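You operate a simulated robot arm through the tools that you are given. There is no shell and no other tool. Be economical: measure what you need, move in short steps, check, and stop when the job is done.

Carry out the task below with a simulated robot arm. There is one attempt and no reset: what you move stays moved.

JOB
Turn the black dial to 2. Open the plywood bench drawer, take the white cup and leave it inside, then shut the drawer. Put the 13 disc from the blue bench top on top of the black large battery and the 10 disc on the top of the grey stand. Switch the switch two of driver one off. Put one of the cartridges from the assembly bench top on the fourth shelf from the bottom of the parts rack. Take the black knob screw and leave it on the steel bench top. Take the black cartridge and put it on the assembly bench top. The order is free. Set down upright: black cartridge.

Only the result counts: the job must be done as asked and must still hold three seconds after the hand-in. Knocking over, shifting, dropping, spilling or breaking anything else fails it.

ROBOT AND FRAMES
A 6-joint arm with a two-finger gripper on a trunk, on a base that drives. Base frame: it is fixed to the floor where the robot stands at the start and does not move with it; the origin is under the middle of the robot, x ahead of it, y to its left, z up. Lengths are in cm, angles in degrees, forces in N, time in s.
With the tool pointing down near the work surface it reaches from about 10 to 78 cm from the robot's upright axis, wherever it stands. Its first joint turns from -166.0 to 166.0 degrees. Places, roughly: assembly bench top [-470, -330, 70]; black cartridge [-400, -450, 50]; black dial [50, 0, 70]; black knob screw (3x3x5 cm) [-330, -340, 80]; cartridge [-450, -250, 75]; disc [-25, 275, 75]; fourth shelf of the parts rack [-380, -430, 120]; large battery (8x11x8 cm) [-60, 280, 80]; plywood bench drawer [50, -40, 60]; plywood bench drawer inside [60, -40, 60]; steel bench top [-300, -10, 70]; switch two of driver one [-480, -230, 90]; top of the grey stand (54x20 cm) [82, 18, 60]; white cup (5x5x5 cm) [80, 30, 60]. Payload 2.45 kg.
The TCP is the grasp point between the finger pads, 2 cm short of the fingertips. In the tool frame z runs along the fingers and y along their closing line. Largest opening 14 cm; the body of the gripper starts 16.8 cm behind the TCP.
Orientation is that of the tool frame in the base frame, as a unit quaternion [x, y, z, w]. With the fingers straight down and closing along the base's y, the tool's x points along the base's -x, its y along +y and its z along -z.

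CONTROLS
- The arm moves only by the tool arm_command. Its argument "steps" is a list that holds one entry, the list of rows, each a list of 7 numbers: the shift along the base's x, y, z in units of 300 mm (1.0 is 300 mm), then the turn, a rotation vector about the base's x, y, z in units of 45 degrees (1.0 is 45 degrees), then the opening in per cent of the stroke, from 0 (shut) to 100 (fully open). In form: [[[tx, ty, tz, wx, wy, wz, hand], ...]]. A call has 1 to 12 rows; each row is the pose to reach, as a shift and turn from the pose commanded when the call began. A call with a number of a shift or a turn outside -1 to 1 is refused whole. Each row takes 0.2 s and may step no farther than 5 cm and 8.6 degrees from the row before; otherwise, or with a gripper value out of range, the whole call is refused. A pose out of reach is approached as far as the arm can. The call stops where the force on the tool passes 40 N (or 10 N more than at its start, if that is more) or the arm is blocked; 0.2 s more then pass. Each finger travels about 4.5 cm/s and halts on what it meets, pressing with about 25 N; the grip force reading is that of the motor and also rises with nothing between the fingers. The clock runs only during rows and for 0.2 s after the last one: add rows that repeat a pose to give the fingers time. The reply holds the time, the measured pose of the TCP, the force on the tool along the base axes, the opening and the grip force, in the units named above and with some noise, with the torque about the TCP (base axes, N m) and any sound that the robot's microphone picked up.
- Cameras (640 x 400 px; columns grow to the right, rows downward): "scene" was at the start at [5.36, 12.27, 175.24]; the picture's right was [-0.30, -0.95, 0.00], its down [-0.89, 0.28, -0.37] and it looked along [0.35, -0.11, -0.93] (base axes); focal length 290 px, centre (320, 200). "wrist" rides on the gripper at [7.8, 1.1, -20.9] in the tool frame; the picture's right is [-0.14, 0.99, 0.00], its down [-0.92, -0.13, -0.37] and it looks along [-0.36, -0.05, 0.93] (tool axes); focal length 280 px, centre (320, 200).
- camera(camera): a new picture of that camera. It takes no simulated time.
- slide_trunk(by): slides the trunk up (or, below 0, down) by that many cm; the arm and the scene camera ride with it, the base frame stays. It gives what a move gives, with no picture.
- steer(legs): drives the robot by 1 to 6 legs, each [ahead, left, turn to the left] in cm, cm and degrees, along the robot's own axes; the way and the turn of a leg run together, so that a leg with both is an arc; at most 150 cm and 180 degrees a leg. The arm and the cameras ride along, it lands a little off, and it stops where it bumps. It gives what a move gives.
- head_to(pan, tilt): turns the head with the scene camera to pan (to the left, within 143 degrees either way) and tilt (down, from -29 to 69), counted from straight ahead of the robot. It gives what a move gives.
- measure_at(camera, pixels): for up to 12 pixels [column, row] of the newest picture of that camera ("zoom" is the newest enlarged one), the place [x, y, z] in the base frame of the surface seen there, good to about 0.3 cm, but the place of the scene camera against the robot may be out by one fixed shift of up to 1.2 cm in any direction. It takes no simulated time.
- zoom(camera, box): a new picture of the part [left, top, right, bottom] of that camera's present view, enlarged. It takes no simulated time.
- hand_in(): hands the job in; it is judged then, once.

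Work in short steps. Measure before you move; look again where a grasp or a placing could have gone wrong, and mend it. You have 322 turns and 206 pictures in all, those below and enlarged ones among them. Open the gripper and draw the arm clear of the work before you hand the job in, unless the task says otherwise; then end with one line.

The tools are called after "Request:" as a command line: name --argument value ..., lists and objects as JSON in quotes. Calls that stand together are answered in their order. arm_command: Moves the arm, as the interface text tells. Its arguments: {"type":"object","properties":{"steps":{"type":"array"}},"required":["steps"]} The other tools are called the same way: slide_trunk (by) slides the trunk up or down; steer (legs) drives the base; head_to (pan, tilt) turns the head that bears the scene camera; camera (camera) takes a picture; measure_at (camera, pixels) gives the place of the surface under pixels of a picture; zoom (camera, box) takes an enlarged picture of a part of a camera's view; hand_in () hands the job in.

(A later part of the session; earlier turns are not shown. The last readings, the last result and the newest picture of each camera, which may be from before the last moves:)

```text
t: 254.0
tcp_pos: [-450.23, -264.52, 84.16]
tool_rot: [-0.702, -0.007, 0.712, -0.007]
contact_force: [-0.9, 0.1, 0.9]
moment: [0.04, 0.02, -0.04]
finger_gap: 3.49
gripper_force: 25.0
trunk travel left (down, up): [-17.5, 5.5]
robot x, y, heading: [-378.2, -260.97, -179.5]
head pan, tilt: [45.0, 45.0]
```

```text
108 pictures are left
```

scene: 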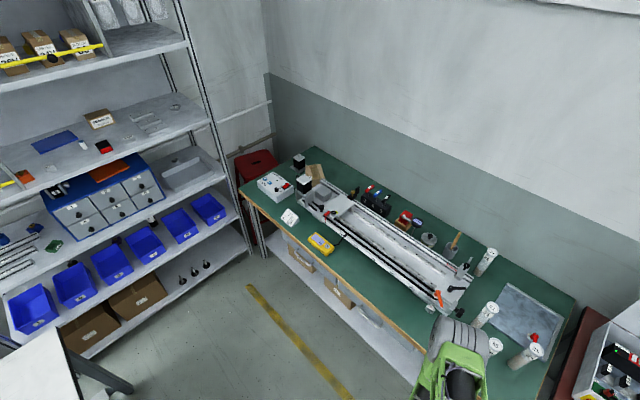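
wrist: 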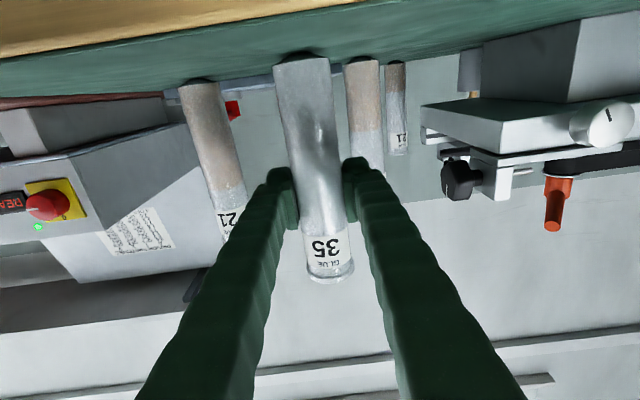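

Gripped (3.49). Lift 8 cm and retract +x.

Request:
arm_command --steps '[[[0, 0, 0.05, 0, 0, 0, 20], [0, 0, 0.15, 0, 0, 0, 20], [0, 0, 0.27, 0, 0, 0, 20], [0.1, 0, 0.3, 0, 0, 0, 20], [0.2, 0, 0.4, 0, 0, 0, 20], [0.25, 0, 0.5, 0, 0, 0, 20]]]'

Request:
head_to --pan 85 --tilt 40

Request:
camera --camera "scene"

```text
t: 255.4
tcp_pos: [-446.14, -265.14, 99.35]
tool_rot: [-0.704, -0.006, 0.71, -0.006]
contact_force: [0.3, -0.5, -1.5]
moment: [0.0, -0.03, -0.01]
finger_gap: 3.49
gripper_force: 25.4
out of reach, approached as far as the arm can: row 5, 6
trunk travel left (down, up): [-17.5, 5.5]
robot x, y, heading: [-378.41, -261.18, -179.4]
head pan, tilt: [45.0, 45.0]
```

```text
t: 256.5
tcp_pos: [-446.22, -265.03, 99.31]
tool_rot: [-0.704, -0.007, 0.71, -0.007]
contact_force: [-0.1, -0.9, -0.6]
moment: [-0.01, 0.0, -0.03]
finger_gap: 3.51
gripper_force: 25.2
trunk travel left (down, up): [-17.5, 5.5]
robot x, y, heading: [-377.79, -261.14, -179.4]
head pan, tilt: [85.0, 40.0]
```

```text
107 pictures are left
```

scene: 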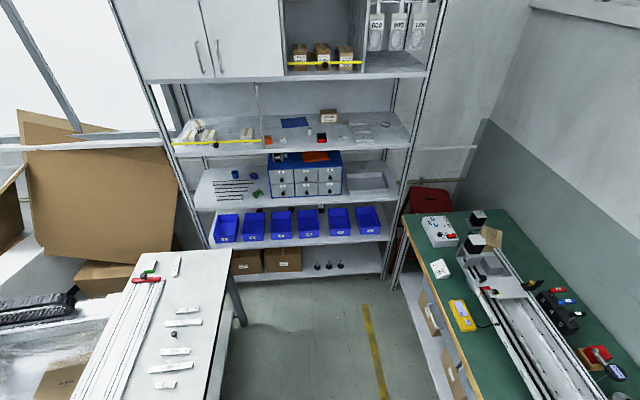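

Zoom on shelf 4 to choose a free spot.

Request:
zoom --camera "scene" --box '[165, 70, 425, 170]'

Request:
measure_at --camera "scene" --pixels '[[385, 142], [395, 138], [375, 145], [360, 130], [385, 125], [322, 137], [290, 140], [268, 140], [283, 137], [345, 143], [410, 145], [278, 115]]'

```text
2.46 times, centred on (295, 120) of scene
```

zoom: 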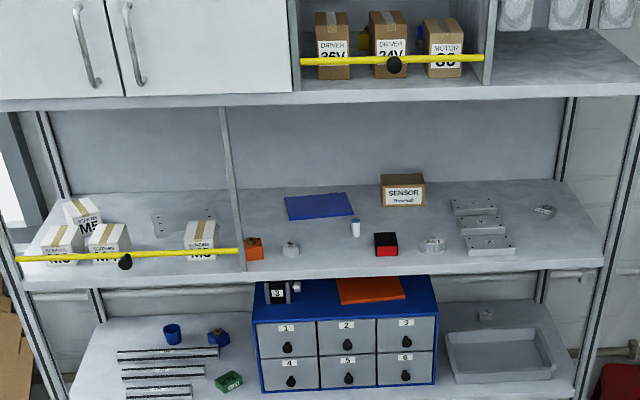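

```text
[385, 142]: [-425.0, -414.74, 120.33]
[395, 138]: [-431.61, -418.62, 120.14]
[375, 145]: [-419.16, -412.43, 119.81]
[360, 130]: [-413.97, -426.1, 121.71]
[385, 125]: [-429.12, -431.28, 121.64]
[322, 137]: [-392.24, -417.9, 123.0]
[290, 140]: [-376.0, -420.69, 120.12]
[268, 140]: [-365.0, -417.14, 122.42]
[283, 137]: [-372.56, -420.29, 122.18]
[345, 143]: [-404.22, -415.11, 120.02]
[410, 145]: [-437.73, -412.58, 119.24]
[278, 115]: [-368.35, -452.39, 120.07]
```

Free spot: front right of shelf 4 at ≈(−430,−418). Drive: back 10, turn left 90°, strafe right 38, ahead 60.

Request:
steer --legs '[[-10, 0, 0], [0, 0, 90], [0, -38, 0], [55, 0, 0]]'

Request:
slide_trunk --by 5.4

Request:
head_to --pan 10 --tilt 40

Request:
camera --camera "scene"

```text
t: 267.7
tcp_pos: [-402.54, -383.2, 99.33]
tool_rot: [0.494, 0.503, -0.497, 0.506]
contact_force: [0.6, 1.0, -0.9]
moment: [-0.02, 0.01, 0.01]
finger_gap: 3.47
gripper_force: 25.0
trunk travel left (down, up): [-17.5, 5.5]
robot x, y, heading: [-406.13, -315.39, -89.7]
head pan, tilt: [85.0, 40.0]
```

```text
t: 268.6
tcp_pos: [-402.35, -383.21, 104.57]
tool_rot: [0.495, 0.502, -0.498, 0.505]
contact_force: [0.0, -0.1, -0.2]
moment: [0.0, 0.01, 0.0]
finger_gap: 3.49
gripper_force: 24.9
trunk travel left (down, up): [-22.9, 0.1]
robot x, y, heading: [-406.09, -314.95, -89.9]
head pan, tilt: [85.0, 40.0]
```

```text
t: 270.1
tcp_pos: [-402.36, -383.19, 104.66]
tool_rot: [0.494, 0.502, -0.498, 0.506]
contact_force: [-0.3, -0.1, -0.2]
moment: [0.02, 0.01, 0.0]
finger_gap: 3.49
gripper_force: 25.2
trunk travel left (down, up): [-22.9, 0.1]
robot x, y, heading: [-406.14, -315.56, -89.7]
head pan, tilt: [10.0, 40.0]
```

```text
105 pictures are left
```

scene: 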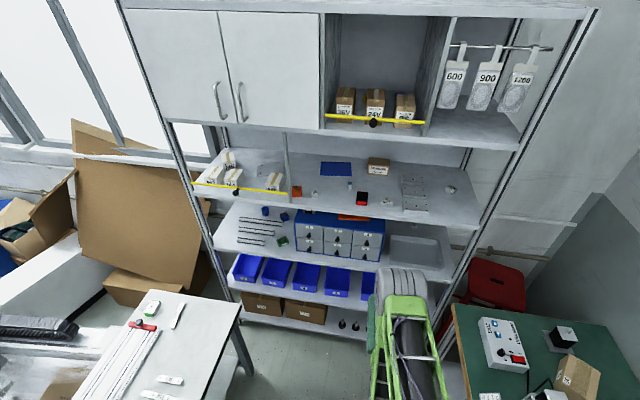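

Raise to z≈133, shift −x, then check.

Request:
arm_command --steps '[[[0, 0, 0.15, 0, 0, 0, 20], [-0.1, 0, 0.25, 0, 0, 0, 20], [-0.2, 0, 0.37, 0, 0, 0, 20], [-0.3, 0, 0.5, 0, 0, 0, 20], [-0.4, 0, 0.62, 0, 0, 0, 20], [-0.5, 0, 0.74, 0, 0, 0, 20], [-0.6, 0, 0.86, 0, 0, 0, 20], [-0.7, 0, 0.95, 0, 0, 0, 20]]]'

Request:
camera --camera "wrist"

```text
t: 271.9
tcp_pos: [-423.46, -383.14, 133.14]
tool_rot: [0.495, 0.503, -0.497, 0.505]
contact_force: [0.2, 0.1, -0.6]
moment: [0.0, 0.01, 0.0]
finger_gap: 3.47
gripper_force: 24.8
trunk travel left (down, up): [-22.9, 0.1]
robot x, y, heading: [-405.93, -315.16, -90.0]
head pan, tilt: [10.0, 40.0]
```

```text
104 pictures are left
```

wrist: 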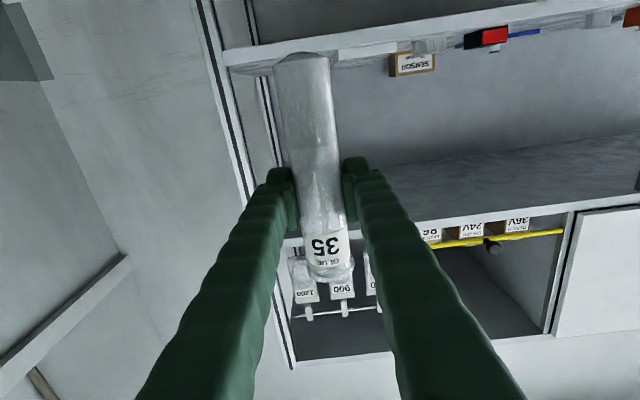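

Measure the rack post and shelf lips relative to the held cartridge.

Request:
measure_at --camera "wrist" --pixels '[[218, 60], [225, 100], [240, 50], [350, 48], [330, 58], [400, 228], [365, 232], [430, 45], [400, 65], [262, 130], [355, 60]]'

```text
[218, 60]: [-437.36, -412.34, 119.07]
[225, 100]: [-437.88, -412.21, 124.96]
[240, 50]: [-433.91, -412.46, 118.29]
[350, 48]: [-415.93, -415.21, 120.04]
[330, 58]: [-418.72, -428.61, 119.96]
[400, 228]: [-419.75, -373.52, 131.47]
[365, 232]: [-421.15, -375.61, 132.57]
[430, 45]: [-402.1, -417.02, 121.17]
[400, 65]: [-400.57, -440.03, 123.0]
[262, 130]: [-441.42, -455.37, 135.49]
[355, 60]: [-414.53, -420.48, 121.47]
```

Shift x to −428.5, drive ahead 31, then check.

Request:
arm_command --steps '[[[-0.1, 0, 0, 0, 0, 0, 20], [-0.168, 0, 0, 0, 0, 0, 20]]]'

Request:
steer --legs '[[31, 0, 0]]'

Request:
camera --camera "wrist"

Request:
camera --camera "scene"

```text
t: 272.5
tcp_pos: [-428.52, -383.28, 133.19]
tool_rot: [0.495, 0.502, -0.498, 0.505]
contact_force: [-0.5, -0.1, -0.4]
moment: [-0.02, -0.06, 0.01]
finger_gap: 3.5
gripper_force: 25.0
trunk travel left (down, up): [-22.9, 0.1]
robot x, y, heading: [-406.09, -315.2, -89.5]
head pan, tilt: [10.0, 40.0]
```

```text
t: 274.6
tcp_pos: [-428.35, -414.14, 133.1]
tool_rot: [0.495, 0.502, -0.498, 0.505]
contact_force: [0.1, -0.8, -0.3]
moment: [-0.01, -0.05, 0.01]
finger_gap: 3.47
gripper_force: 25.6
trunk travel left (down, up): [-22.9, 0.1]
robot x, y, heading: [-405.75, -346.07, -89.5]
head pan, tilt: [10.0, 40.0]
```

```text
103 pictures are left
```

wrist: 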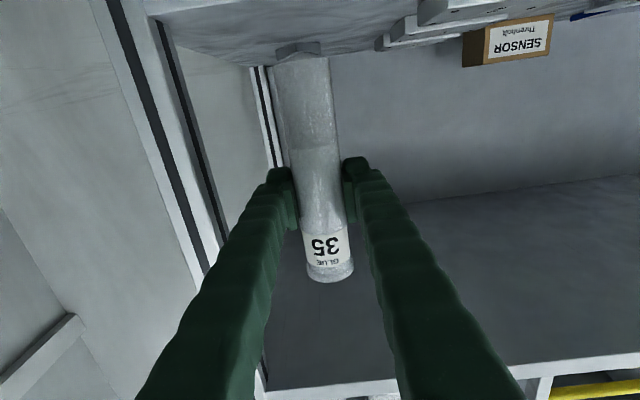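

```text
102 pictures are left
```

scene: 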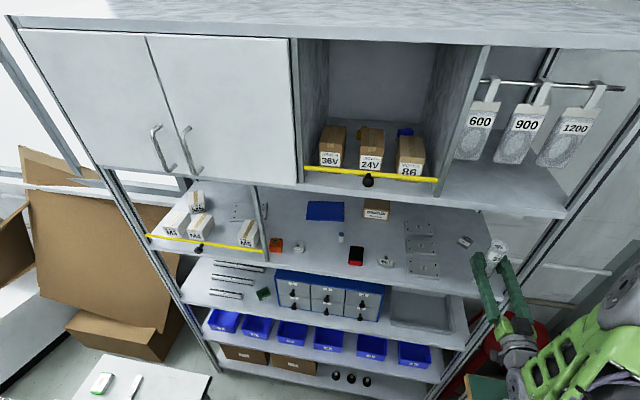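

Advance 4.5 cm into the shelf and lower toward z≈130.3.

Request:
arm_command --steps '[[[0, -0.08, 0, 0, 0, 0, 20], [0, -0.15, 0, 0, 0, 0, 20], [0, -0.15, -0.05, 0, 0, 0, 20], [0, -0.15, -0.08, 0, 0, 0, 20], [0, -0.15, -0.09, 0, 0, 0, 20], [0, -0.15, -0.096, 0, 0, 0, 20], [0, -0.15, -0.1, 0, 0, 0, 20]]]'

```text
t: 276.2
tcp_pos: [-428.41, -418.6, 130.29]
tool_rot: [0.494, 0.501, -0.499, 0.505]
contact_force: [-0.8, 0.6, 4.2]
moment: [-0.04, 0.0, 0.0]
finger_gap: 3.49
gripper_force: 24.3
trunk travel left (down, up): [-22.9, 0.1]
robot x, y, heading: [-405.76, -345.98, -89.6]
head pan, tilt: [10.0, 40.0]
```

Contact (4 N). Open and withdraw along +y.

Request:
arm_command --steps '[[[0, 0, -0.002, 0, 0, 0, 20], [0, 0, -0.002, 0, 0, 0, 30], [0, 0, -0.002, 0, 0, 0, 42], [0, 0, -0.002, 0, 0, 0, 42], [0, 0.1, 0, 0, 0, 0, 42], [0, 0.22, 0, 0, 0, 0, 42], [0, 0.36, 0, 0, 0, 0, 42], [0, 0.5, 0, 0, 0, 0, 42]]]'

Request:
camera --camera "wrist"

Request:
camera --camera "scene"

```text
t: 278.0
tcp_pos: [-428.38, -403.55, 130.24]
tool_rot: [0.495, 0.502, -0.498, 0.505]
contact_force: [0.1, 0.1, -0.1]
moment: [0.0, -0.01, 0.04]
finger_gap: 5.85
gripper_force: 0.1
trunk travel left (down, up): [-22.9, 0.1]
robot x, y, heading: [-405.65, -346.5, -89.8]
head pan, tilt: [10.0, 40.0]
```

```text
101 pictures are left
```

wrist: 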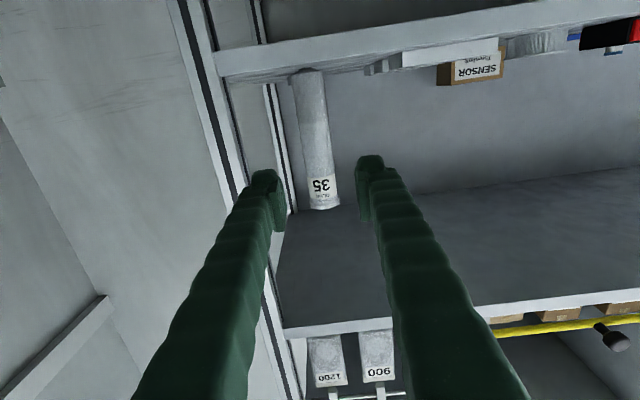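

```text
100 pictures are left
```

scene: 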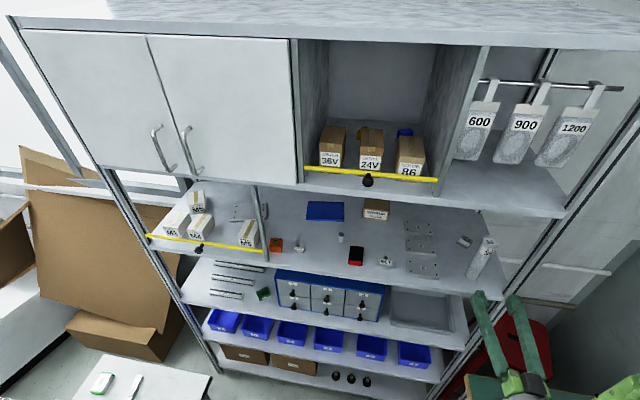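

The cartridge stands on shelf 4. Back out, lower the trunk and look at shelf 2 for the black cartridge.

Request:
steer --legs '[[-32, 0, 0]]'

Request:
slide_trunk --by -20

Request:
head_to --pan 8 --tilt 45

Request:
camera --camera "scene"

Request:
camera --camera "wrist"

```text
t: 280.1
tcp_pos: [-428.51, -371.69, 130.15]
tool_rot: [0.495, 0.501, -0.499, 0.505]
contact_force: [0.8, 0.1, 0.2]
moment: [-0.01, -0.01, -0.05]
finger_gap: 5.87
gripper_force: 0.0
trunk travel left (down, up): [-22.9, 0.1]
robot x, y, heading: [-406.54, -314.0, -90.0]
head pan, tilt: [10.0, 40.0]
```

```text
t: 282.3
tcp_pos: [-428.54, -371.64, 110.09]
tool_rot: [0.495, 0.502, -0.498, 0.505]
contact_force: [0.4, -0.1, 0.4]
moment: [0.01, 0.0, 0.01]
finger_gap: 5.89
gripper_force: 0.1
trunk travel left (down, up): [-2.9, 20.1]
robot x, y, heading: [-405.86, -313.82, -90.0]
head pan, tilt: [10.0, 40.0]
```

```text
t: 282.9
tcp_pos: [-428.64, -371.8, 110.16]
tool_rot: [0.494, 0.502, -0.498, 0.506]
contact_force: [0.6, -0.1, 0.0]
moment: [-0.01, -0.04, -0.02]
finger_gap: 5.87
gripper_force: 0.0
trunk travel left (down, up): [-2.9, 20.1]
robot x, y, heading: [-406.09, -313.83, -90.2]
head pan, tilt: [8.0, 45.0]
```

```text
99 pictures are left
```

scene: 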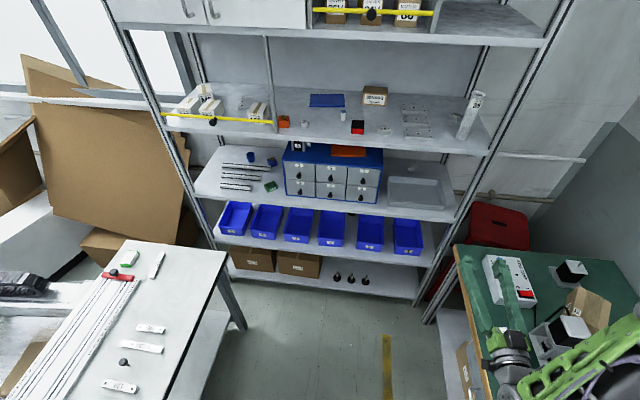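

```text
98 pictures are left
```

wrist: 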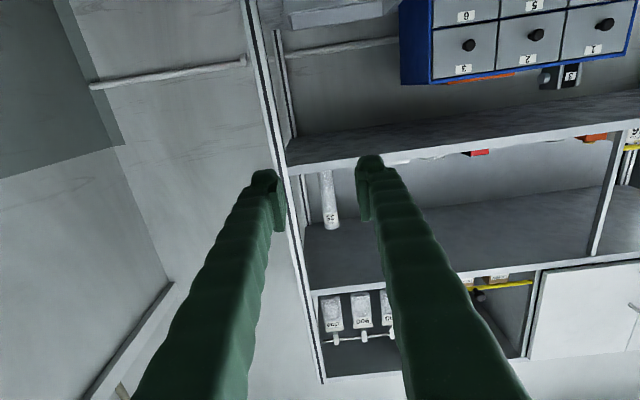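

Move the hand to mid-aisle lower, then start rolling 180° about the tool axis so the camera is above.

Request:
arm_command --steps '[[[0.12, 0, -0.05, 0, 0, 0, 42], [0.24, 0, -0.1, 0, 0.1, 0, 42], [0.36, 0, -0.15, 0, 0.25, 0, 42], [0.48, 0, -0.2, 0, 0.4, 0, 42], [0.6, 0, -0.25, 0, 0.55, 0, 42], [0.72, 0, -0.3, 0, 0.7, 0, 42], [0.8, 0, -0.4, 0, 0.85, 0, 42], [0.8, 0, -0.5, 0, 1.0, 0, 42]]]'

Request:
arm_command --steps '[[[0, 0, 0, 0, 0.17, 0, 42], [0, 0, 0, 0, 0.34, 0, 42], [0, 0, 0, 0, 0.51, 0, 42], [0, 0, 0, 0, 0.68, 0, 42], [0, 0, 0, 0, 0.85, 0, 42], [0, 0, 0, 0, 1.0, 0, 42]]]'

```text
t: 284.7
tcp_pos: [-402.74, -378.93, 97.31]
tool_rot: [0.271, 0.665, -0.642, 0.268]
contact_force: [-0.3, 0.2, 0.2]
moment: [0.02, -0.02, 0.0]
finger_gap: 5.86
gripper_force: 0.1
out of reach, approached as far as the arm can: row 1, 2, 3, 4, 5, 6, 7, 8
trunk travel left (down, up): [-2.9, 20.1]
robot x, y, heading: [-406.05, -314.32, -89.9]
head pan, tilt: [8.0, 45.0]
```

```text
t: 286.1
tcp_pos: [-402.78, -379.37, 97.64]
tool_rot: [-0.003, 0.713, -0.701, 0.001]
contact_force: [-0.9, 0.4, 0.1]
moment: [-0.02, -0.01, 0.03]
finger_gap: 5.89
gripper_force: 0.0
out of reach, approached as far as the arm can: row 1, 2, 3, 4, 5, 6
trunk travel left (down, up): [-2.9, 20.1]
robot x, y, heading: [-406.07, -314.11, -90.1]
head pan, tilt: [8.0, 45.0]
```

Request:
arm_command --steps '[[[0, -0.03, -0.05, 0, 0.17, 0, 42], [0, -0.06, -0.1, 0, 0.34, 0, 42], [0, -0.09, -0.18, 0, 0.51, 0, 42], [0, -0.12, -0.26, 0, 0.68, 0, 42], [0, -0.15, -0.35, 0, 0.85, 0, 42], [0, -0.18, -0.45, 0, 1.0, 0, 42]]]'

Request:
arm_command --steps '[[[0, 0, -0.05, 0, 0.17, 0, 42], [0, 0, -0.1, 0, 0.34, 0, 42], [0, 0, -0.15, 0, 0.51, 0, 42], [0, 0, -0.2, 0, 0.68, 0, 42], [0, 0, -0.25, 0, 0.85, 0, 42], [0, 0, -0.3, 0, 1.0, 0, 42]]]'

Request:
camera --camera "wrist"

```text
t: 287.5
tcp_pos: [-402.7, -384.91, 84.16]
tool_rot: [-0.272, 0.658, -0.648, -0.271]
contact_force: [0.4, 0.5, 0.2]
moment: [0.0, 0.03, 0.01]
finger_gap: 5.87
gripper_force: 0.0
trunk travel left (down, up): [-2.9, 20.1]
robot x, y, heading: [-405.92, -314.15, -90.0]
head pan, tilt: [8.0, 45.0]
```

```text
t: 288.9
tcp_pos: [-402.11, -384.46, 75.84]
tool_rot: [-0.478, 0.524, -0.51, -0.486]
contact_force: [-0.3, -0.1, 0.0]
moment: [0.03, -0.02, 0.04]
finger_gap: 5.87
gripper_force: 0.0
out of reach, approached as far as the arm can: row 6
trunk travel left (down, up): [-2.9, 20.1]
robot x, y, heading: [-406.23, -314.36, -89.9]
head pan, tilt: [8.0, 45.0]
```

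```text
97 pictures are left
```

wrist: 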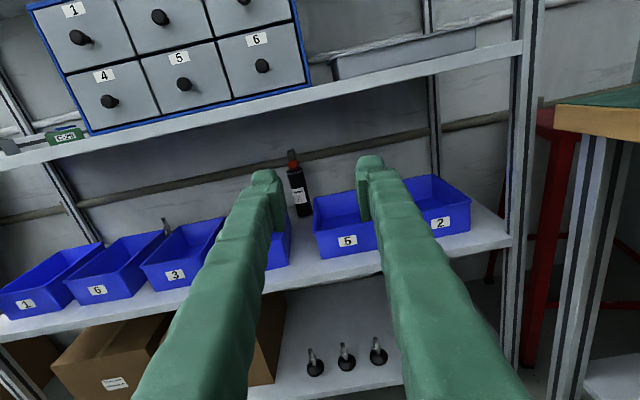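

The black cartridge is at (298,180) behind the gap between bins 4 and 5. Measure it and surroundings.

Request:
zoom --camera "wrist" --box '[220, 130, 400, 280]'

Request:
measure_at --camera "wrist" --pixels '[[299, 175], [292, 155], [300, 205], [291, 190], [307, 190], [316, 205], [345, 200], [345, 255], [290, 235], [380, 120], [300, 265], [298, 222]]'

```text
2.67 times, centred on (310, 205) of wrist
```

zoom: 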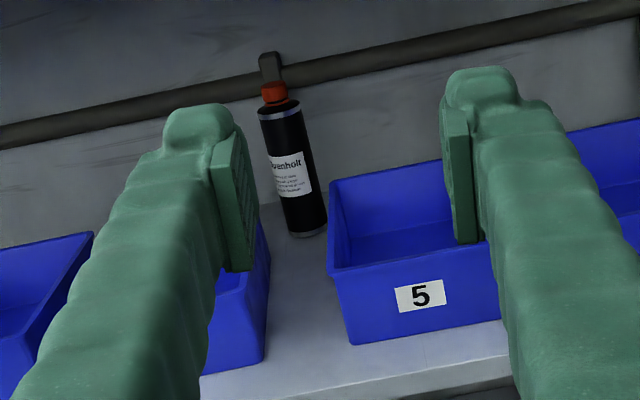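

```text
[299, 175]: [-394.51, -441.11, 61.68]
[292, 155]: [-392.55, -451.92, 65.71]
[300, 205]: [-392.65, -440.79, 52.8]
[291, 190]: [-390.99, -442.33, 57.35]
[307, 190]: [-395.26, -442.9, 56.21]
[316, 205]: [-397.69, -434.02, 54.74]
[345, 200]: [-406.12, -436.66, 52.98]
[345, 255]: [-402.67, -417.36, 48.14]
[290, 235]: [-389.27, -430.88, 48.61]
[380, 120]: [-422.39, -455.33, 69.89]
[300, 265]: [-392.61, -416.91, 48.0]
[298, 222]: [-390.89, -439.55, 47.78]
```

Black cartridge: axis ≈(−393.2,−443), base z 47.8, body top ≈64.5; bin rims ≈55.5. Strafe left 11 to face it, then correct roll and tilt 10° down.

Request:
steer --legs '[[0, 11, 0]]'

Request:
arm_command --steps '[[[0, 0, -0.05, 0.11, 0.045, 0.014, 42], [0, 0, -0.1, 0.222, 0.089, 0.028, 42], [0, 0, -0.15, 0.222, 0.089, 0.028, 42], [0, -0.03, -0.2, 0.222, 0.089, 0.028, 42]]]'

Request:
camera --camera "wrist"

```text
t: 290.6
tcp_pos: [-391.21, -384.36, 76.0]
tool_rot: [-0.478, 0.524, -0.51, -0.486]
contact_force: [0.3, -0.5, -0.3]
moment: [0.01, 0.0, 0.0]
finger_gap: 5.89
gripper_force: 0.0
trunk travel left (down, up): [-2.9, 20.1]
robot x, y, heading: [-394.92, -314.26, -89.7]
head pan, tilt: [8.0, 45.0]
```

```text
t: 291.6
tcp_pos: [-388.8, -383.2, 70.26]
tool_rot: [-0.523, 0.562, -0.457, -0.449]
contact_force: [-0.3, -0.9, -0.2]
moment: [0.05, 0.0, 0.03]
finger_gap: 5.86
gripper_force: 0.0
out of reach, approached as far as the arm can: row 1, 2, 3, 4
trunk travel left (down, up): [-2.9, 20.1]
robot x, y, heading: [-395.3, -313.76, -90.1]
head pan, tilt: [8.0, 45.0]
```

```text
95 pictures are left
```

wrist: 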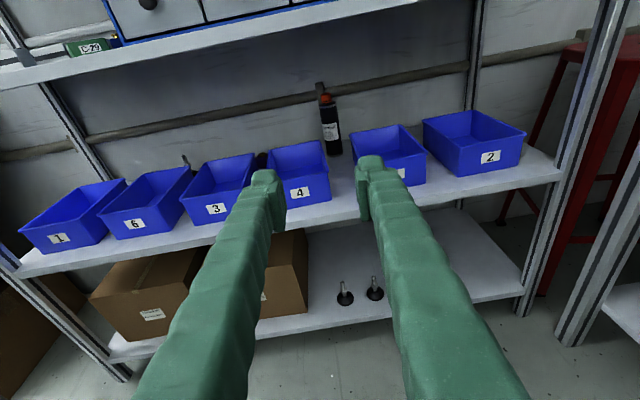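

Fix the small roll and lower to z≈63 while extending a little outside the rack.

Request:
arm_command --steps '[[[-0.05, -0.1, -0.05, 0, 0.056, 0.035, 42], [-0.1, -0.2, -0.12, 0, 0.056, 0.035, 42], [-0.145, -0.3, -0.2, 0, 0.056, 0.035, 42], [-0.145, -0.36, -0.25, 0, 0.056, 0.035, 42]]]'

Request:
camera --camera "wrist"

```text
t: 292.6
tcp_pos: [-392.4, -393.32, 63.01]
tool_rot: [-0.508, 0.576, -0.482, -0.422]
contact_force: [-0.9, -0.1, 0.6]
moment: [0.0, -0.04, 0.02]
finger_gap: 5.88
gripper_force: 0.0
out of reach, approached as far as the arm can: row 1, 2, 3, 4
trunk travel left (down, up): [-2.9, 20.1]
robot x, y, heading: [-394.77, -314.27, -89.8]
head pan, tilt: [8.0, 45.0]
```

```text
94 pictures are left
```

wrist: 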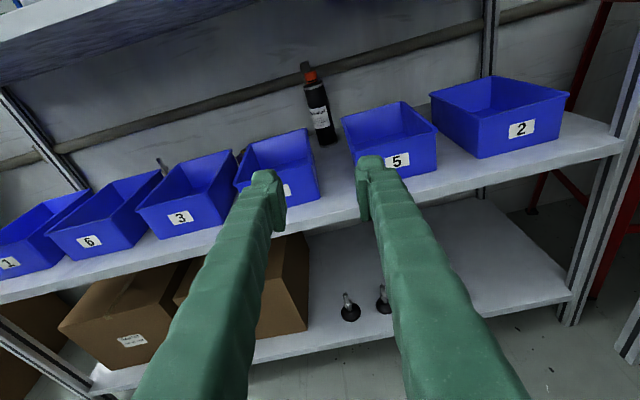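

Roll is off ~7°; test whether it's a joint limit by commanding the correction here.

Request:
arm_command --steps '[[[0, -0.03, 0, 0, 0.08, 0, 42], [0, -0.06, 0, 0, 0.16, 0, 42]]]'

```text
t: 293.1
tcp_pos: [-391.95, -393.75, 63.53]
tool_rot: [-0.505, 0.579, -0.478, -0.426]
contact_force: [-0.8, 0.4, -0.8]
moment: [0.01, -0.01, -0.01]
finger_gap: 5.88
gripper_force: 0.1
out of reach, approached as far as the arm can: row 1, 2
trunk travel left (down, up): [-2.9, 20.1]
robot x, y, heading: [-394.78, -314.46, -89.8]
head pan, tilt: [8.0, 45.0]
```

It's a roll-joint limit. Offsetting the hand sideways from the arm plane may free it; test with +x 10 cm.

Request:
arm_command --steps '[[[0.12, 0, 0, 0, 0.05, 0, 42], [0.24, 0, 0, 0, 0.1, 0, 42], [0.35, 0, 0, 0, 0.16, 0, 42], [0.35, 0, 0, 0, 0.16, 0, 42]]]'

```text
t: 294.1
tcp_pos: [-382.18, -389.44, 64.91]
tool_rot: [-0.513, 0.573, -0.467, -0.437]
contact_force: [0.1, 0.2, 0.0]
moment: [-0.04, -0.01, -0.02]
finger_gap: 5.89
gripper_force: 0.1
out of reach, approached as far as the arm can: row 1, 2, 3, 4
trunk travel left (down, up): [-2.9, 20.1]
robot x, y, heading: [-395.18, -313.89, -90.0]
head pan, tilt: [8.0, 45.0]
```

Limit persists, so I'll use the camera-below roll instead (camera fits in the 8.5 cm gap between bins 4 and 5). Roll back −180° in place.

Request:
arm_command --steps '[[[-0.05, 0, 0.05, 0, -0.17, 0, 42], [-0.1, 0, 0.1, 0, -0.34, 0, 42], [-0.15, 0, 0.15, 0, -0.51, 0, 42], [-0.2, 0, 0.2, 0, -0.68, 0, 42], [-0.25, 0, 0.2, 0, -0.85, 0, 42], [-0.3, 0, 0.2, 0, -1.0, 0, 42]]]'

Request:
arm_command --steps '[[[0, 0, 0, 0, -0.17, 0, 42], [0, 0, 0, 0, -0.34, 0, 42], [0, 0, 0, 0, -0.51, 0, 42], [0, 0, 0, 0, -0.68, 0, 42], [0, 0, 0, 0, -0.85, 0, 42], [0, 0, 0, 0, -1.0, 0, 42]]]'

Request:
arm_command --steps '[[[0, 0, 0, 0, -0.17, 0, 42], [0, 0, 0, 0, -0.34, 0, 42], [0, 0, 0, 0, -0.51, 0, 42], [0, 0, 0, 0, -0.68, 0, 42], [0, 0, 0, 0, -0.85, 0, 42], [0, 0, 0, 0, -1.0, 0, 42]]]'

Request:
arm_command --steps '[[[0, 0, 0, 0, -0.17, 0, 42], [0, 0, 0, 0, -0.34, 0, 42], [0, 0, 0, 0, -0.51, 0, 42], [0, 0, 0, 0, -0.68, 0, 42], [0, 0, 0, 0, -0.85, 0, 42]]]'

```text
t: 295.6
tcp_pos: [-391.29, -389.47, 70.81]
tool_rot: [-0.293, 0.697, -0.627, -0.185]
contact_force: [-0.1, -0.4, 0.0]
moment: [0.02, 0.01, -0.01]
finger_gap: 5.89
gripper_force: 0.0
trunk travel left (down, up): [-2.9, 20.1]
robot x, y, heading: [-395.46, -314.17, -89.7]
head pan, tilt: [8.0, 45.0]
```

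```text
t: 296.9
tcp_pos: [-391.19, -389.5, 70.72]
tool_rot: [-0.032, 0.714, -0.692, 0.096]
contact_force: [0.9, -0.4, 0.3]
moment: [0.02, 0.02, 0.0]
finger_gap: 5.87
gripper_force: 0.0
trunk travel left (down, up): [-2.9, 20.1]
robot x, y, heading: [-395.14, -314.12, -89.7]
head pan, tilt: [8.0, 45.0]
```

```text
t: 298.4
tcp_pos: [-391.23, -389.5, 70.98]
tool_rot: [-0.235, -0.623, 0.652, -0.363]
contact_force: [0.2, -0.1, -0.2]
moment: [0.04, 0.01, 0.01]
finger_gap: 5.87
gripper_force: 0.0
trunk travel left (down, up): [-2.9, 20.1]
robot x, y, heading: [-394.81, -314.26, -89.7]
head pan, tilt: [8.0, 45.0]
```

```text
t: 299.6
tcp_pos: [-391.2, -389.51, 70.79]
tool_rot: [0.436, 0.47, -0.538, 0.547]
contact_force: [-0.9, 0.3, 0.5]
moment: [0.02, -0.03, -0.03]
finger_gap: 5.9
gripper_force: 0.2
trunk travel left (down, up): [-2.9, 20.1]
robot x, y, heading: [-394.87, -314.05, -89.8]
head pan, tilt: [8.0, 45.0]
```

Correct orientation (tilt 12° down, camera below) and set to x=−393.2, z≈64.

Request:
arm_command --steps '[[[-0.02, -0.03, -0.05, 0.165, -0.009, -0.019, 42], [-0.04, -0.06, -0.1, 0.33, -0.017, -0.039, 42], [-0.067, -0.09, -0.17, 0.496, -0.026, -0.058, 42], [-0.067, -0.12, -0.227, 0.496, -0.026, -0.058, 42], [-0.067, -0.12, -0.227, 0.496, -0.026, -0.058, 42]]]'

Request:
camera --camera "wrist"

```text
t: 300.8
tcp_pos: [-393.16, -393.11, 63.97]
tool_rot: [0.549, 0.551, -0.445, 0.444]
contact_force: [0.0, 0.1, -0.5]
moment: [-0.05, -0.01, 0.03]
finger_gap: 5.9
gripper_force: 0.1
trunk travel left (down, up): [-2.9, 20.1]
robot x, y, heading: [-395.18, -314.63, -89.4]
head pan, tilt: [8.0, 45.0]
```

```text
93 pictures are left
```

wrist: 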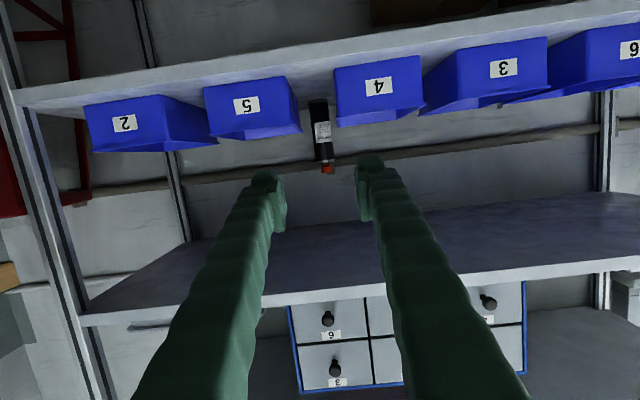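

Pose reached. Measure cartridge, bin rims and the upper shelf lip in this view.

Request:
measure_at --camera "wrist" --pixels '[[319, 115], [322, 140], [312, 130], [330, 130], [325, 158], [326, 170], [300, 130], [342, 126], [296, 85], [337, 75], [350, 300], [350, 315]]'

Request:
zoom --camera "wrist" --box '[270, 60, 390, 190]'

```text
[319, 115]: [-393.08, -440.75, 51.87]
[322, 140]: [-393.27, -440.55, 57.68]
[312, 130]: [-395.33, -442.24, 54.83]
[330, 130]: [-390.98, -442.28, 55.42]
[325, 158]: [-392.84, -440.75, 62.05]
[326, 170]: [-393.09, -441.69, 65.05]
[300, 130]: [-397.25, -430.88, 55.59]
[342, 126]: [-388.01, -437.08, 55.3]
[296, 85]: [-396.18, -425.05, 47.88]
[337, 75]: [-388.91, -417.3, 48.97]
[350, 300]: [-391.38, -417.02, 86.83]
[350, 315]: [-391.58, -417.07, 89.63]
```

```text
3.08 times, centred on (330, 125) of wrist
```

zoom: 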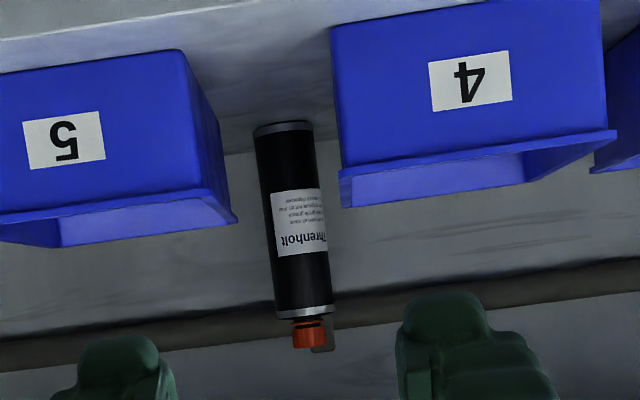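

Axis ≈(−393.15,−442.8). Lower to z≈61 and drive ahead 28, then look.

Request:
arm_command --steps '[[[0, 0, -0.05, 0, 0, 0, 46], [0, 0, -0.1, 0, 0, 0, 46]]]'

Request:
steer --legs '[[28, 0, 0]]'

Request:
camera --camera "wrist"

Request:
camera --camera "scene"

```text
t: 301.4
tcp_pos: [-393.14, -393.1, 61.02]
tool_rot: [0.549, 0.551, -0.445, 0.444]
contact_force: [0.2, 0.2, 0.5]
moment: [0.01, -0.02, 0.01]
finger_gap: 6.44
gripper_force: 0.0
trunk travel left (down, up): [-2.9, 20.1]
robot x, y, heading: [-395.01, -314.2, -89.7]
head pan, tilt: [8.0, 45.0]
```

```text
t: 303.3
tcp_pos: [-393.2, -420.61, 61.04]
tool_rot: [0.55, 0.55, -0.446, 0.443]
contact_force: [-0.4, 0.2, -0.7]
moment: [0.0, 0.0, -0.02]
finger_gap: 6.44
gripper_force: 0.1
trunk travel left (down, up): [-2.9, 20.1]
robot x, y, heading: [-395.27, -341.71, -90.0]
head pan, tilt: [8.0, 45.0]
```

```text
91 pictures are left
```

wrist: 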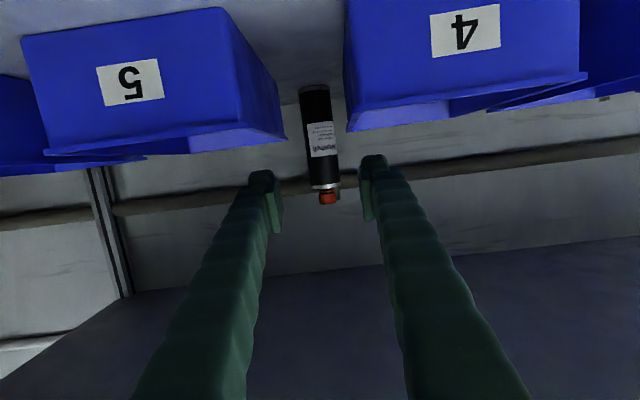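

```text
90 pictures are left
```

scene: 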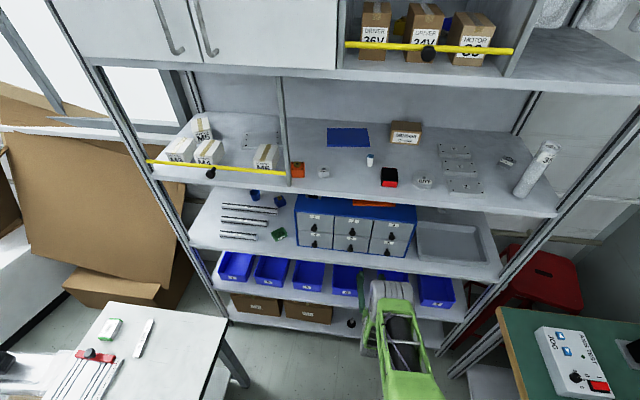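

Measure the drum/forearm position relative to the shelf lips.

Request:
measure_at --camera "scene" --pixels '[[390, 290], [375, 300], [405, 300], [395, 330], [365, 320], [358, 280], [385, 262], [400, 370], [370, 345]]'

```text
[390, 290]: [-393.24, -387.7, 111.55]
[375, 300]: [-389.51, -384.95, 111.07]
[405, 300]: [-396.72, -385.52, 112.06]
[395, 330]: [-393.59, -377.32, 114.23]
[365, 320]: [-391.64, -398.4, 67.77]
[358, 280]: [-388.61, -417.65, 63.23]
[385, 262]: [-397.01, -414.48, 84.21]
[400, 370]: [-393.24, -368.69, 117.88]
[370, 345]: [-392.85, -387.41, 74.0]
```

Elbow front is at y≈−395, z 92–112. Drive 9 more, then extend the arm for the rest.

Request:
steer --legs '[[9, 0, 0]]'

Request:
arm_command --steps '[[[0, -0.08, 0, 0, 0, 0, 46], [0, -0.16, 0, 0, 0, 0, 46], [0, -0.22, 0, 0, 0, 0, 46]]]'

Request:
camera --camera "wrist"

```text
t: 304.4
tcp_pos: [-393.09, -429.7, 61.12]
tool_rot: [0.549, 0.55, -0.446, 0.443]
contact_force: [0.3, 0.4, 0.3]
moment: [-0.04, 0.0, 0.0]
finger_gap: 6.45
gripper_force: 0.0
trunk travel left (down, up): [-2.9, 20.1]
robot x, y, heading: [-395.17, -350.64, -90.1]
head pan, tilt: [8.0, 45.0]
```

```text
t: 305.2
tcp_pos: [-393.22, -436.27, 61.03]
tool_rot: [0.549, 0.551, -0.445, 0.444]
contact_force: [0.5, 0.4, 0.4]
moment: [0.03, 0.0, -0.01]
finger_gap: 6.42
gripper_force: 0.1
trunk travel left (down, up): [-2.9, 20.1]
robot x, y, heading: [-394.93, -350.78, -90.1]
head pan, tilt: [8.0, 45.0]
```

```text
89 pictures are left
```

wrist: 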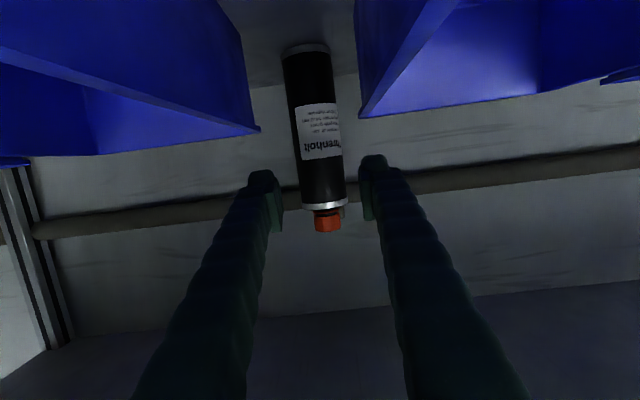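

Centred. Advance 6.4 cm, drop 1 cm, close.

Request:
arm_command --steps '[[[0, -0.08, -0.01, 0, 0, 0, 46], [0, -0.16, -0.03, 0, 0, 0, 46], [0, -0.213, -0.035, 0, 0, 0, 46], [0, -0.213, -0.035, 0, 0, 0, 35], [0, -0.213, -0.035, 0, 0, 0, 25], [0, -0.213, -0.035, 0, 0, 0, 25], [0, -0.213, -0.035, 0, 0, 0, 25]]]'

Request:
camera --camera "wrist"

```text
t: 306.8
tcp_pos: [-392.96, -442.75, 60.06]
tool_rot: [0.549, 0.55, -0.446, 0.444]
contact_force: [0.4, -0.9, -0.2]
moment: [-0.07, -0.04, 0.06]
finger_gap: 4.65
gripper_force: 25.1
trunk travel left (down, up): [-2.9, 20.1]
robot x, y, heading: [-395.2, -350.87, -89.9]
head pan, tilt: [8.0, 45.0]
```

```text
88 pictures are left
```

wrist: 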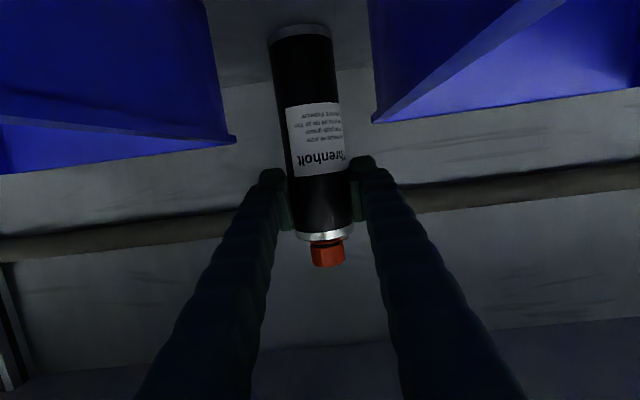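

Gripped (4.65). Lift 7 cm and retract by arm and base.

Request:
arm_command --steps '[[[0, 0, 0.05, 0, 0, 0, 25], [0, 0, 0.12, 0, 0, 0, 25], [0, 0, 0.2, 0, 0, 0, 25], [0, 0, 0.25, 0, 0, 0, 25], [0, 0.08, 0.28, 0, 0, 0, 25], [0, 0.18, 0.28, 0, 0, 0, 25], [0, 0.28, 0.28, 0, 0, 0, 25]]]'

Request:
camera --camera "wrist"

```text
t: 308.4
tcp_pos: [-393.14, -434.3, 68.49]
tool_rot: [0.549, 0.549, -0.446, 0.444]
contact_force: [0.2, 0.2, -4.1]
moment: [0.03, 0.01, -0.01]
finger_gap: 4.63
gripper_force: 25.5
trunk travel left (down, up): [-2.9, 20.1]
robot x, y, heading: [-394.8, -350.73, -89.8]
head pan, tilt: [8.0, 45.0]
```

```text
87 pictures are left
```

wrist: 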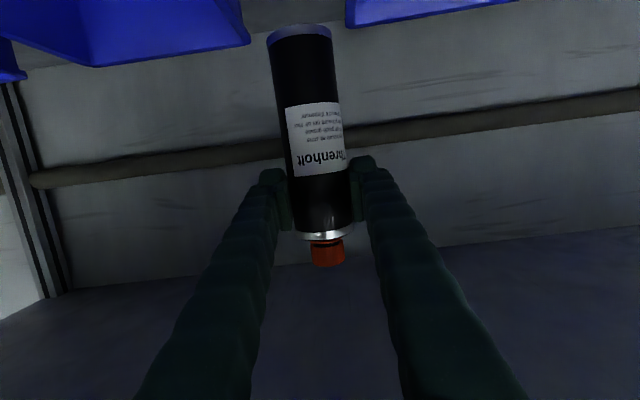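

Held. Drive back out 90 cm, raise trunk 20 and arm, before turning to the assembly bench.

Request:
steer --legs '[[-90, 0, 0]]'

Request:
slide_trunk --by 18

Request:
arm_command --steps '[[[0, 0.05, 0.14, 0, 0, 0, 25], [0, 0.1, 0.28, 0, 0, 0, 25], [0, 0.2, 0.4, 0, 0, 0, 25], [0, 0.3, 0.52, 0, 0, 0, 25], [0, 0.4, 0.64, 0, 0, 0, 25], [0, 0.5, 0.7, 0, 0, 0, 25]]]'

```text
t: 313.1
tcp_pos: [-392.91, -343.97, 68.37]
tool_rot: [0.546, 0.553, -0.443, 0.446]
contact_force: [0.2, 0.1, -4.0]
moment: [0.03, 0.0, -0.01]
finger_gap: 4.66
gripper_force: 25.3
trunk travel left (down, up): [-2.9, 20.1]
robot x, y, heading: [-395.67, -260.56, -89.4]
head pan, tilt: [8.0, 45.0]
```

```text
t: 315.1
tcp_pos: [-392.91, -343.82, 86.31]
tool_rot: [0.546, 0.553, -0.443, 0.446]
contact_force: [-0.4, 0.1, -4.5]
moment: [-0.01, 0.01, 0.02]
finger_gap: 4.65
gripper_force: 24.6
trunk travel left (down, up): [-20.9, 2.1]
robot x, y, heading: [-395.69, -260.08, -89.4]
head pan, tilt: [8.0, 45.0]
```

```text
t: 316.5
tcp_pos: [-392.67, -328.81, 107.45]
tool_rot: [0.546, 0.554, -0.443, 0.446]
contact_force: [0.5, 0.5, -3.1]
moment: [0.03, -0.03, -0.03]
finger_gap: 4.64
gripper_force: 25.0
trunk travel left (down, up): [-20.9, 2.1]
robot x, y, heading: [-396.18, -260.4, -89.5]
head pan, tilt: [8.0, 45.0]
```

Request:
steer --legs '[[0, 20, 0], [0, 0, -90]]'

Request:
camera --camera "wrist"

Request:
head_to --pan 20 --tilt 50

Request:
camera --camera "scene"

```text
t: 322.7
tcp_pos: [-444.33, -263.74, 107.49]
tool_rot: [0.778, 0.01, -0.629, 0.006]
contact_force: [0.0, 0.0, -4.3]
moment: [-0.03, -0.02, 0.03]
finger_gap: 4.62
gripper_force: 24.9
trunk travel left (down, up): [-20.9, 2.1]
robot x, y, heading: [-375.61, -260.54, -179.0]
head pan, tilt: [8.0, 45.0]
```

```text
86 pictures are left
```

wrist: 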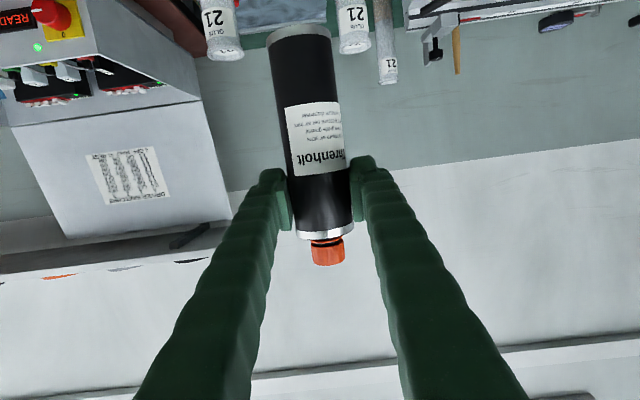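

```text
t: 323.5
tcp_pos: [-444.23, -263.68, 107.46]
tool_rot: [0.778, 0.009, -0.629, 0.005]
contact_force: [-0.5, -0.3, -3.3]
moment: [0.0, -0.04, 0.02]
finger_gap: 4.63
gripper_force: 25.0
trunk travel left (down, up): [-20.9, 2.1]
robot x, y, heading: [-375.68, -260.14, -179.0]
head pan, tilt: [20.0, 50.0]
```

```text
85 pictures are left
```

scene: 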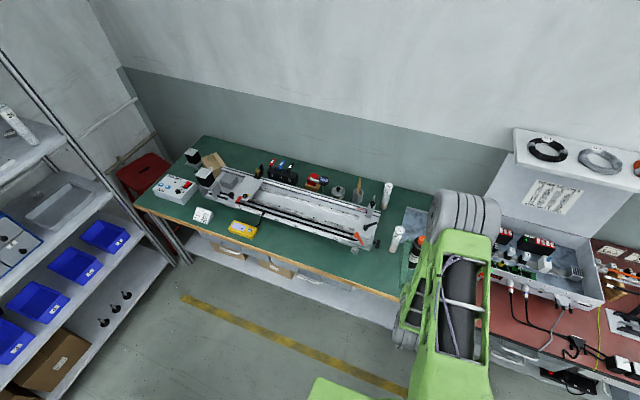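

Move over (−450.5,−264.6) and lower to z≈88.

Request:
arm_command --steps '[[[-0.1, -0.015, 0, 0, 0, 0, 25], [-0.207, -0.03, -0.05, 0, 0, 0, 25], [-0.207, -0.03, -0.2, 0, 0, 0, 25], [-0.207, -0.03, -0.35, 0, 0, 0, 25], [-0.207, -0.03, -0.5, 0, 0, 0, 25], [-0.207, -0.03, -0.6, 0, 0, 0, 25], [-0.207, -0.03, -0.65, 0, 0, 0, 25]]]'

Request:
camera --camera "wrist"

```text
t: 325.1
tcp_pos: [-450.54, -264.65, 87.97]
tool_rot: [0.778, 0.008, -0.629, 0.004]
contact_force: [0.9, -0.4, -4.0]
moment: [0.0, -0.02, -0.01]
finger_gap: 4.63
gripper_force: 25.1
trunk travel left (down, up): [-20.9, 2.1]
robot x, y, heading: [-375.54, -260.13, -178.6]
head pan, tilt: [20.0, 50.0]
```

```text
84 pictures are left
```

wrist: 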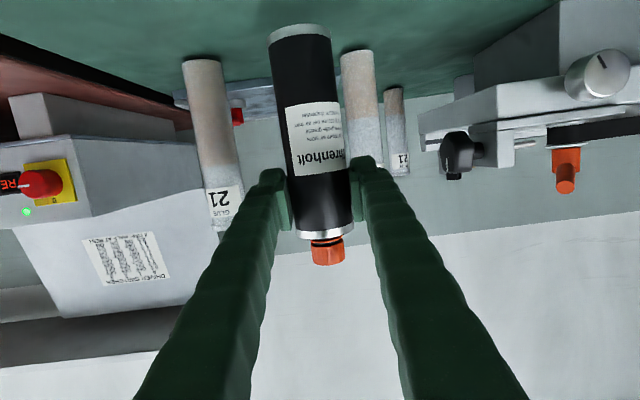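

Good. Lower in small steps to contact near z≈86.4.

Request:
arm_command --steps '[[[0, 0, -0.03, 0, 0, 0, 25], [0, 0, -0.042, 0, 0, 0, 25], [0, 0, -0.05, 0, 0, 0, 25], [0, 0, -0.054, 0, 0, 0, 25]]]'

```text
t: 326.1
tcp_pos: [-450.44, -264.62, 86.33]
tool_rot: [0.778, 0.009, -0.629, 0.005]
contact_force: [0.2, 0.3, -3.4]
moment: [0.0, -0.01, -0.04]
finger_gap: 4.65
gripper_force: 25.1
trunk travel left (down, up): [-20.9, 2.1]
robot x, y, heading: [-375.91, -260.17, -178.6]
head pan, tilt: [20.0, 50.0]
```

Request:
arm_command --steps '[[[0, 0, -0.004, 0, 0, 0, 25], [0, 0, -0.008, 0, 0, 0, 25], [0, 0, -0.012, 0, 0, 0, 25]]]'

```text
t: 326.9
tcp_pos: [-450.39, -264.72, 86.08]
tool_rot: [0.777, 0.01, -0.629, 0.006]
contact_force: [1.2, -0.3, 2.6]
moment: [-0.06, -0.24, 0.02]
finger_gap: 4.66
gripper_force: 25.0
trunk travel left (down, up): [-20.9, 2.1]
robot x, y, heading: [-375.45, -260.42, -178.7]
head pan, tilt: [20.0, 50.0]
```

Contact. Open and withdraw along +x.

Request:
arm_command --steps '[[[0, 0, -0.002, 0, 0, 0, 27], [0, 0, -0.002, 0, 0, 0, 38], [0, 0, -0.002, 0, 0, 0, 48], [0, 0, -0.002, 0, 0, 0, 48], [0.06, 0, 0.01, 0, 0, 0, 48], [0.16, 0, 0.04, 0, 0, 0, 48], [0.28, 0, 0.08, 0, 0, 0, 48], [0.36, 0, 0.15, 0, 0, 0, 48]]]'

Request:
camera --camera "wrist"

```text
t: 328.7
tcp_pos: [-439.63, -264.67, 90.57]
tool_rot: [0.778, 0.009, -0.629, 0.005]
contact_force: [0.2, -0.5, 0.4]
moment: [0.0, -0.02, -0.03]
finger_gap: 6.7
gripper_force: 0.0
trunk travel left (down, up): [-20.9, 2.1]
robot x, y, heading: [-375.69, -259.75, -178.6]
head pan, tilt: [20.0, 50.0]
```

```text
83 pictures are left
```

wrist: 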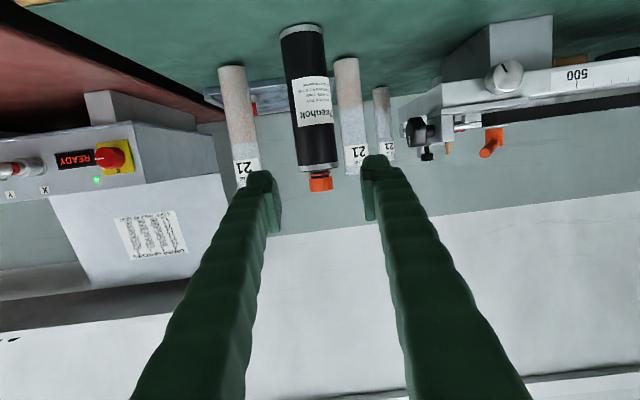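

Black cartridge stands upright. Now raise and rotate the tool back to pointing down (−78° about y).

Request:
arm_command --steps '[[[0.05, 0, 0.15, 0, 0, 0, 48], [0.05, 0, 0.3, 0, -0.15, 0, 48], [0.05, 0, 0.4, 0, -0.32, 0, 48], [0.05, 0, 0.5, 0, -0.49, 0, 48], [0.05, 0, 0.5, 0, -0.66, 0, 48], [0.05, 0, 0.5, 0, -0.83, 0, 48], [0.05, 0, 0.5, 0, -1.0, 0, 48]]]'

Request:
arm_command --steps '[[[0, 0, 0, 0, -0.15, 0, 48], [0, 0, 0, 0, -0.32, 0, 48], [0, 0, 0, 0, -0.49, 0, 48], [0, 0, 0, 0, -0.66, 0, 48], [0, 0, 0, 0, -0.74, 0, 48]]]'

```text
t: 330.3
tcp_pos: [-438.2, -264.64, 105.66]
tool_rot: [0.959, 0.007, -0.283, 0.009]
contact_force: [0.2, 0.3, -0.2]
moment: [-0.02, 0.01, -0.02]
finger_gap: 6.7
gripper_force: 0.0
trunk travel left (down, up): [-20.9, 2.1]
robot x, y, heading: [-375.79, -259.67, -178.8]
head pan, tilt: [20.0, 50.0]
```

```text
t: 331.5
tcp_pos: [-438.17, -264.59, 105.47]
tool_rot: [1.0, 0.004, 0.005, 0.01]
contact_force: [0.2, 0.2, -0.4]
moment: [0.01, 0.01, -0.02]
finger_gap: 6.73
gripper_force: 0.0
trunk travel left (down, up): [-20.9, 2.1]
robot x, y, heading: [-376.1, -260.16, -178.7]
head pan, tilt: [20.0, 50.0]
```

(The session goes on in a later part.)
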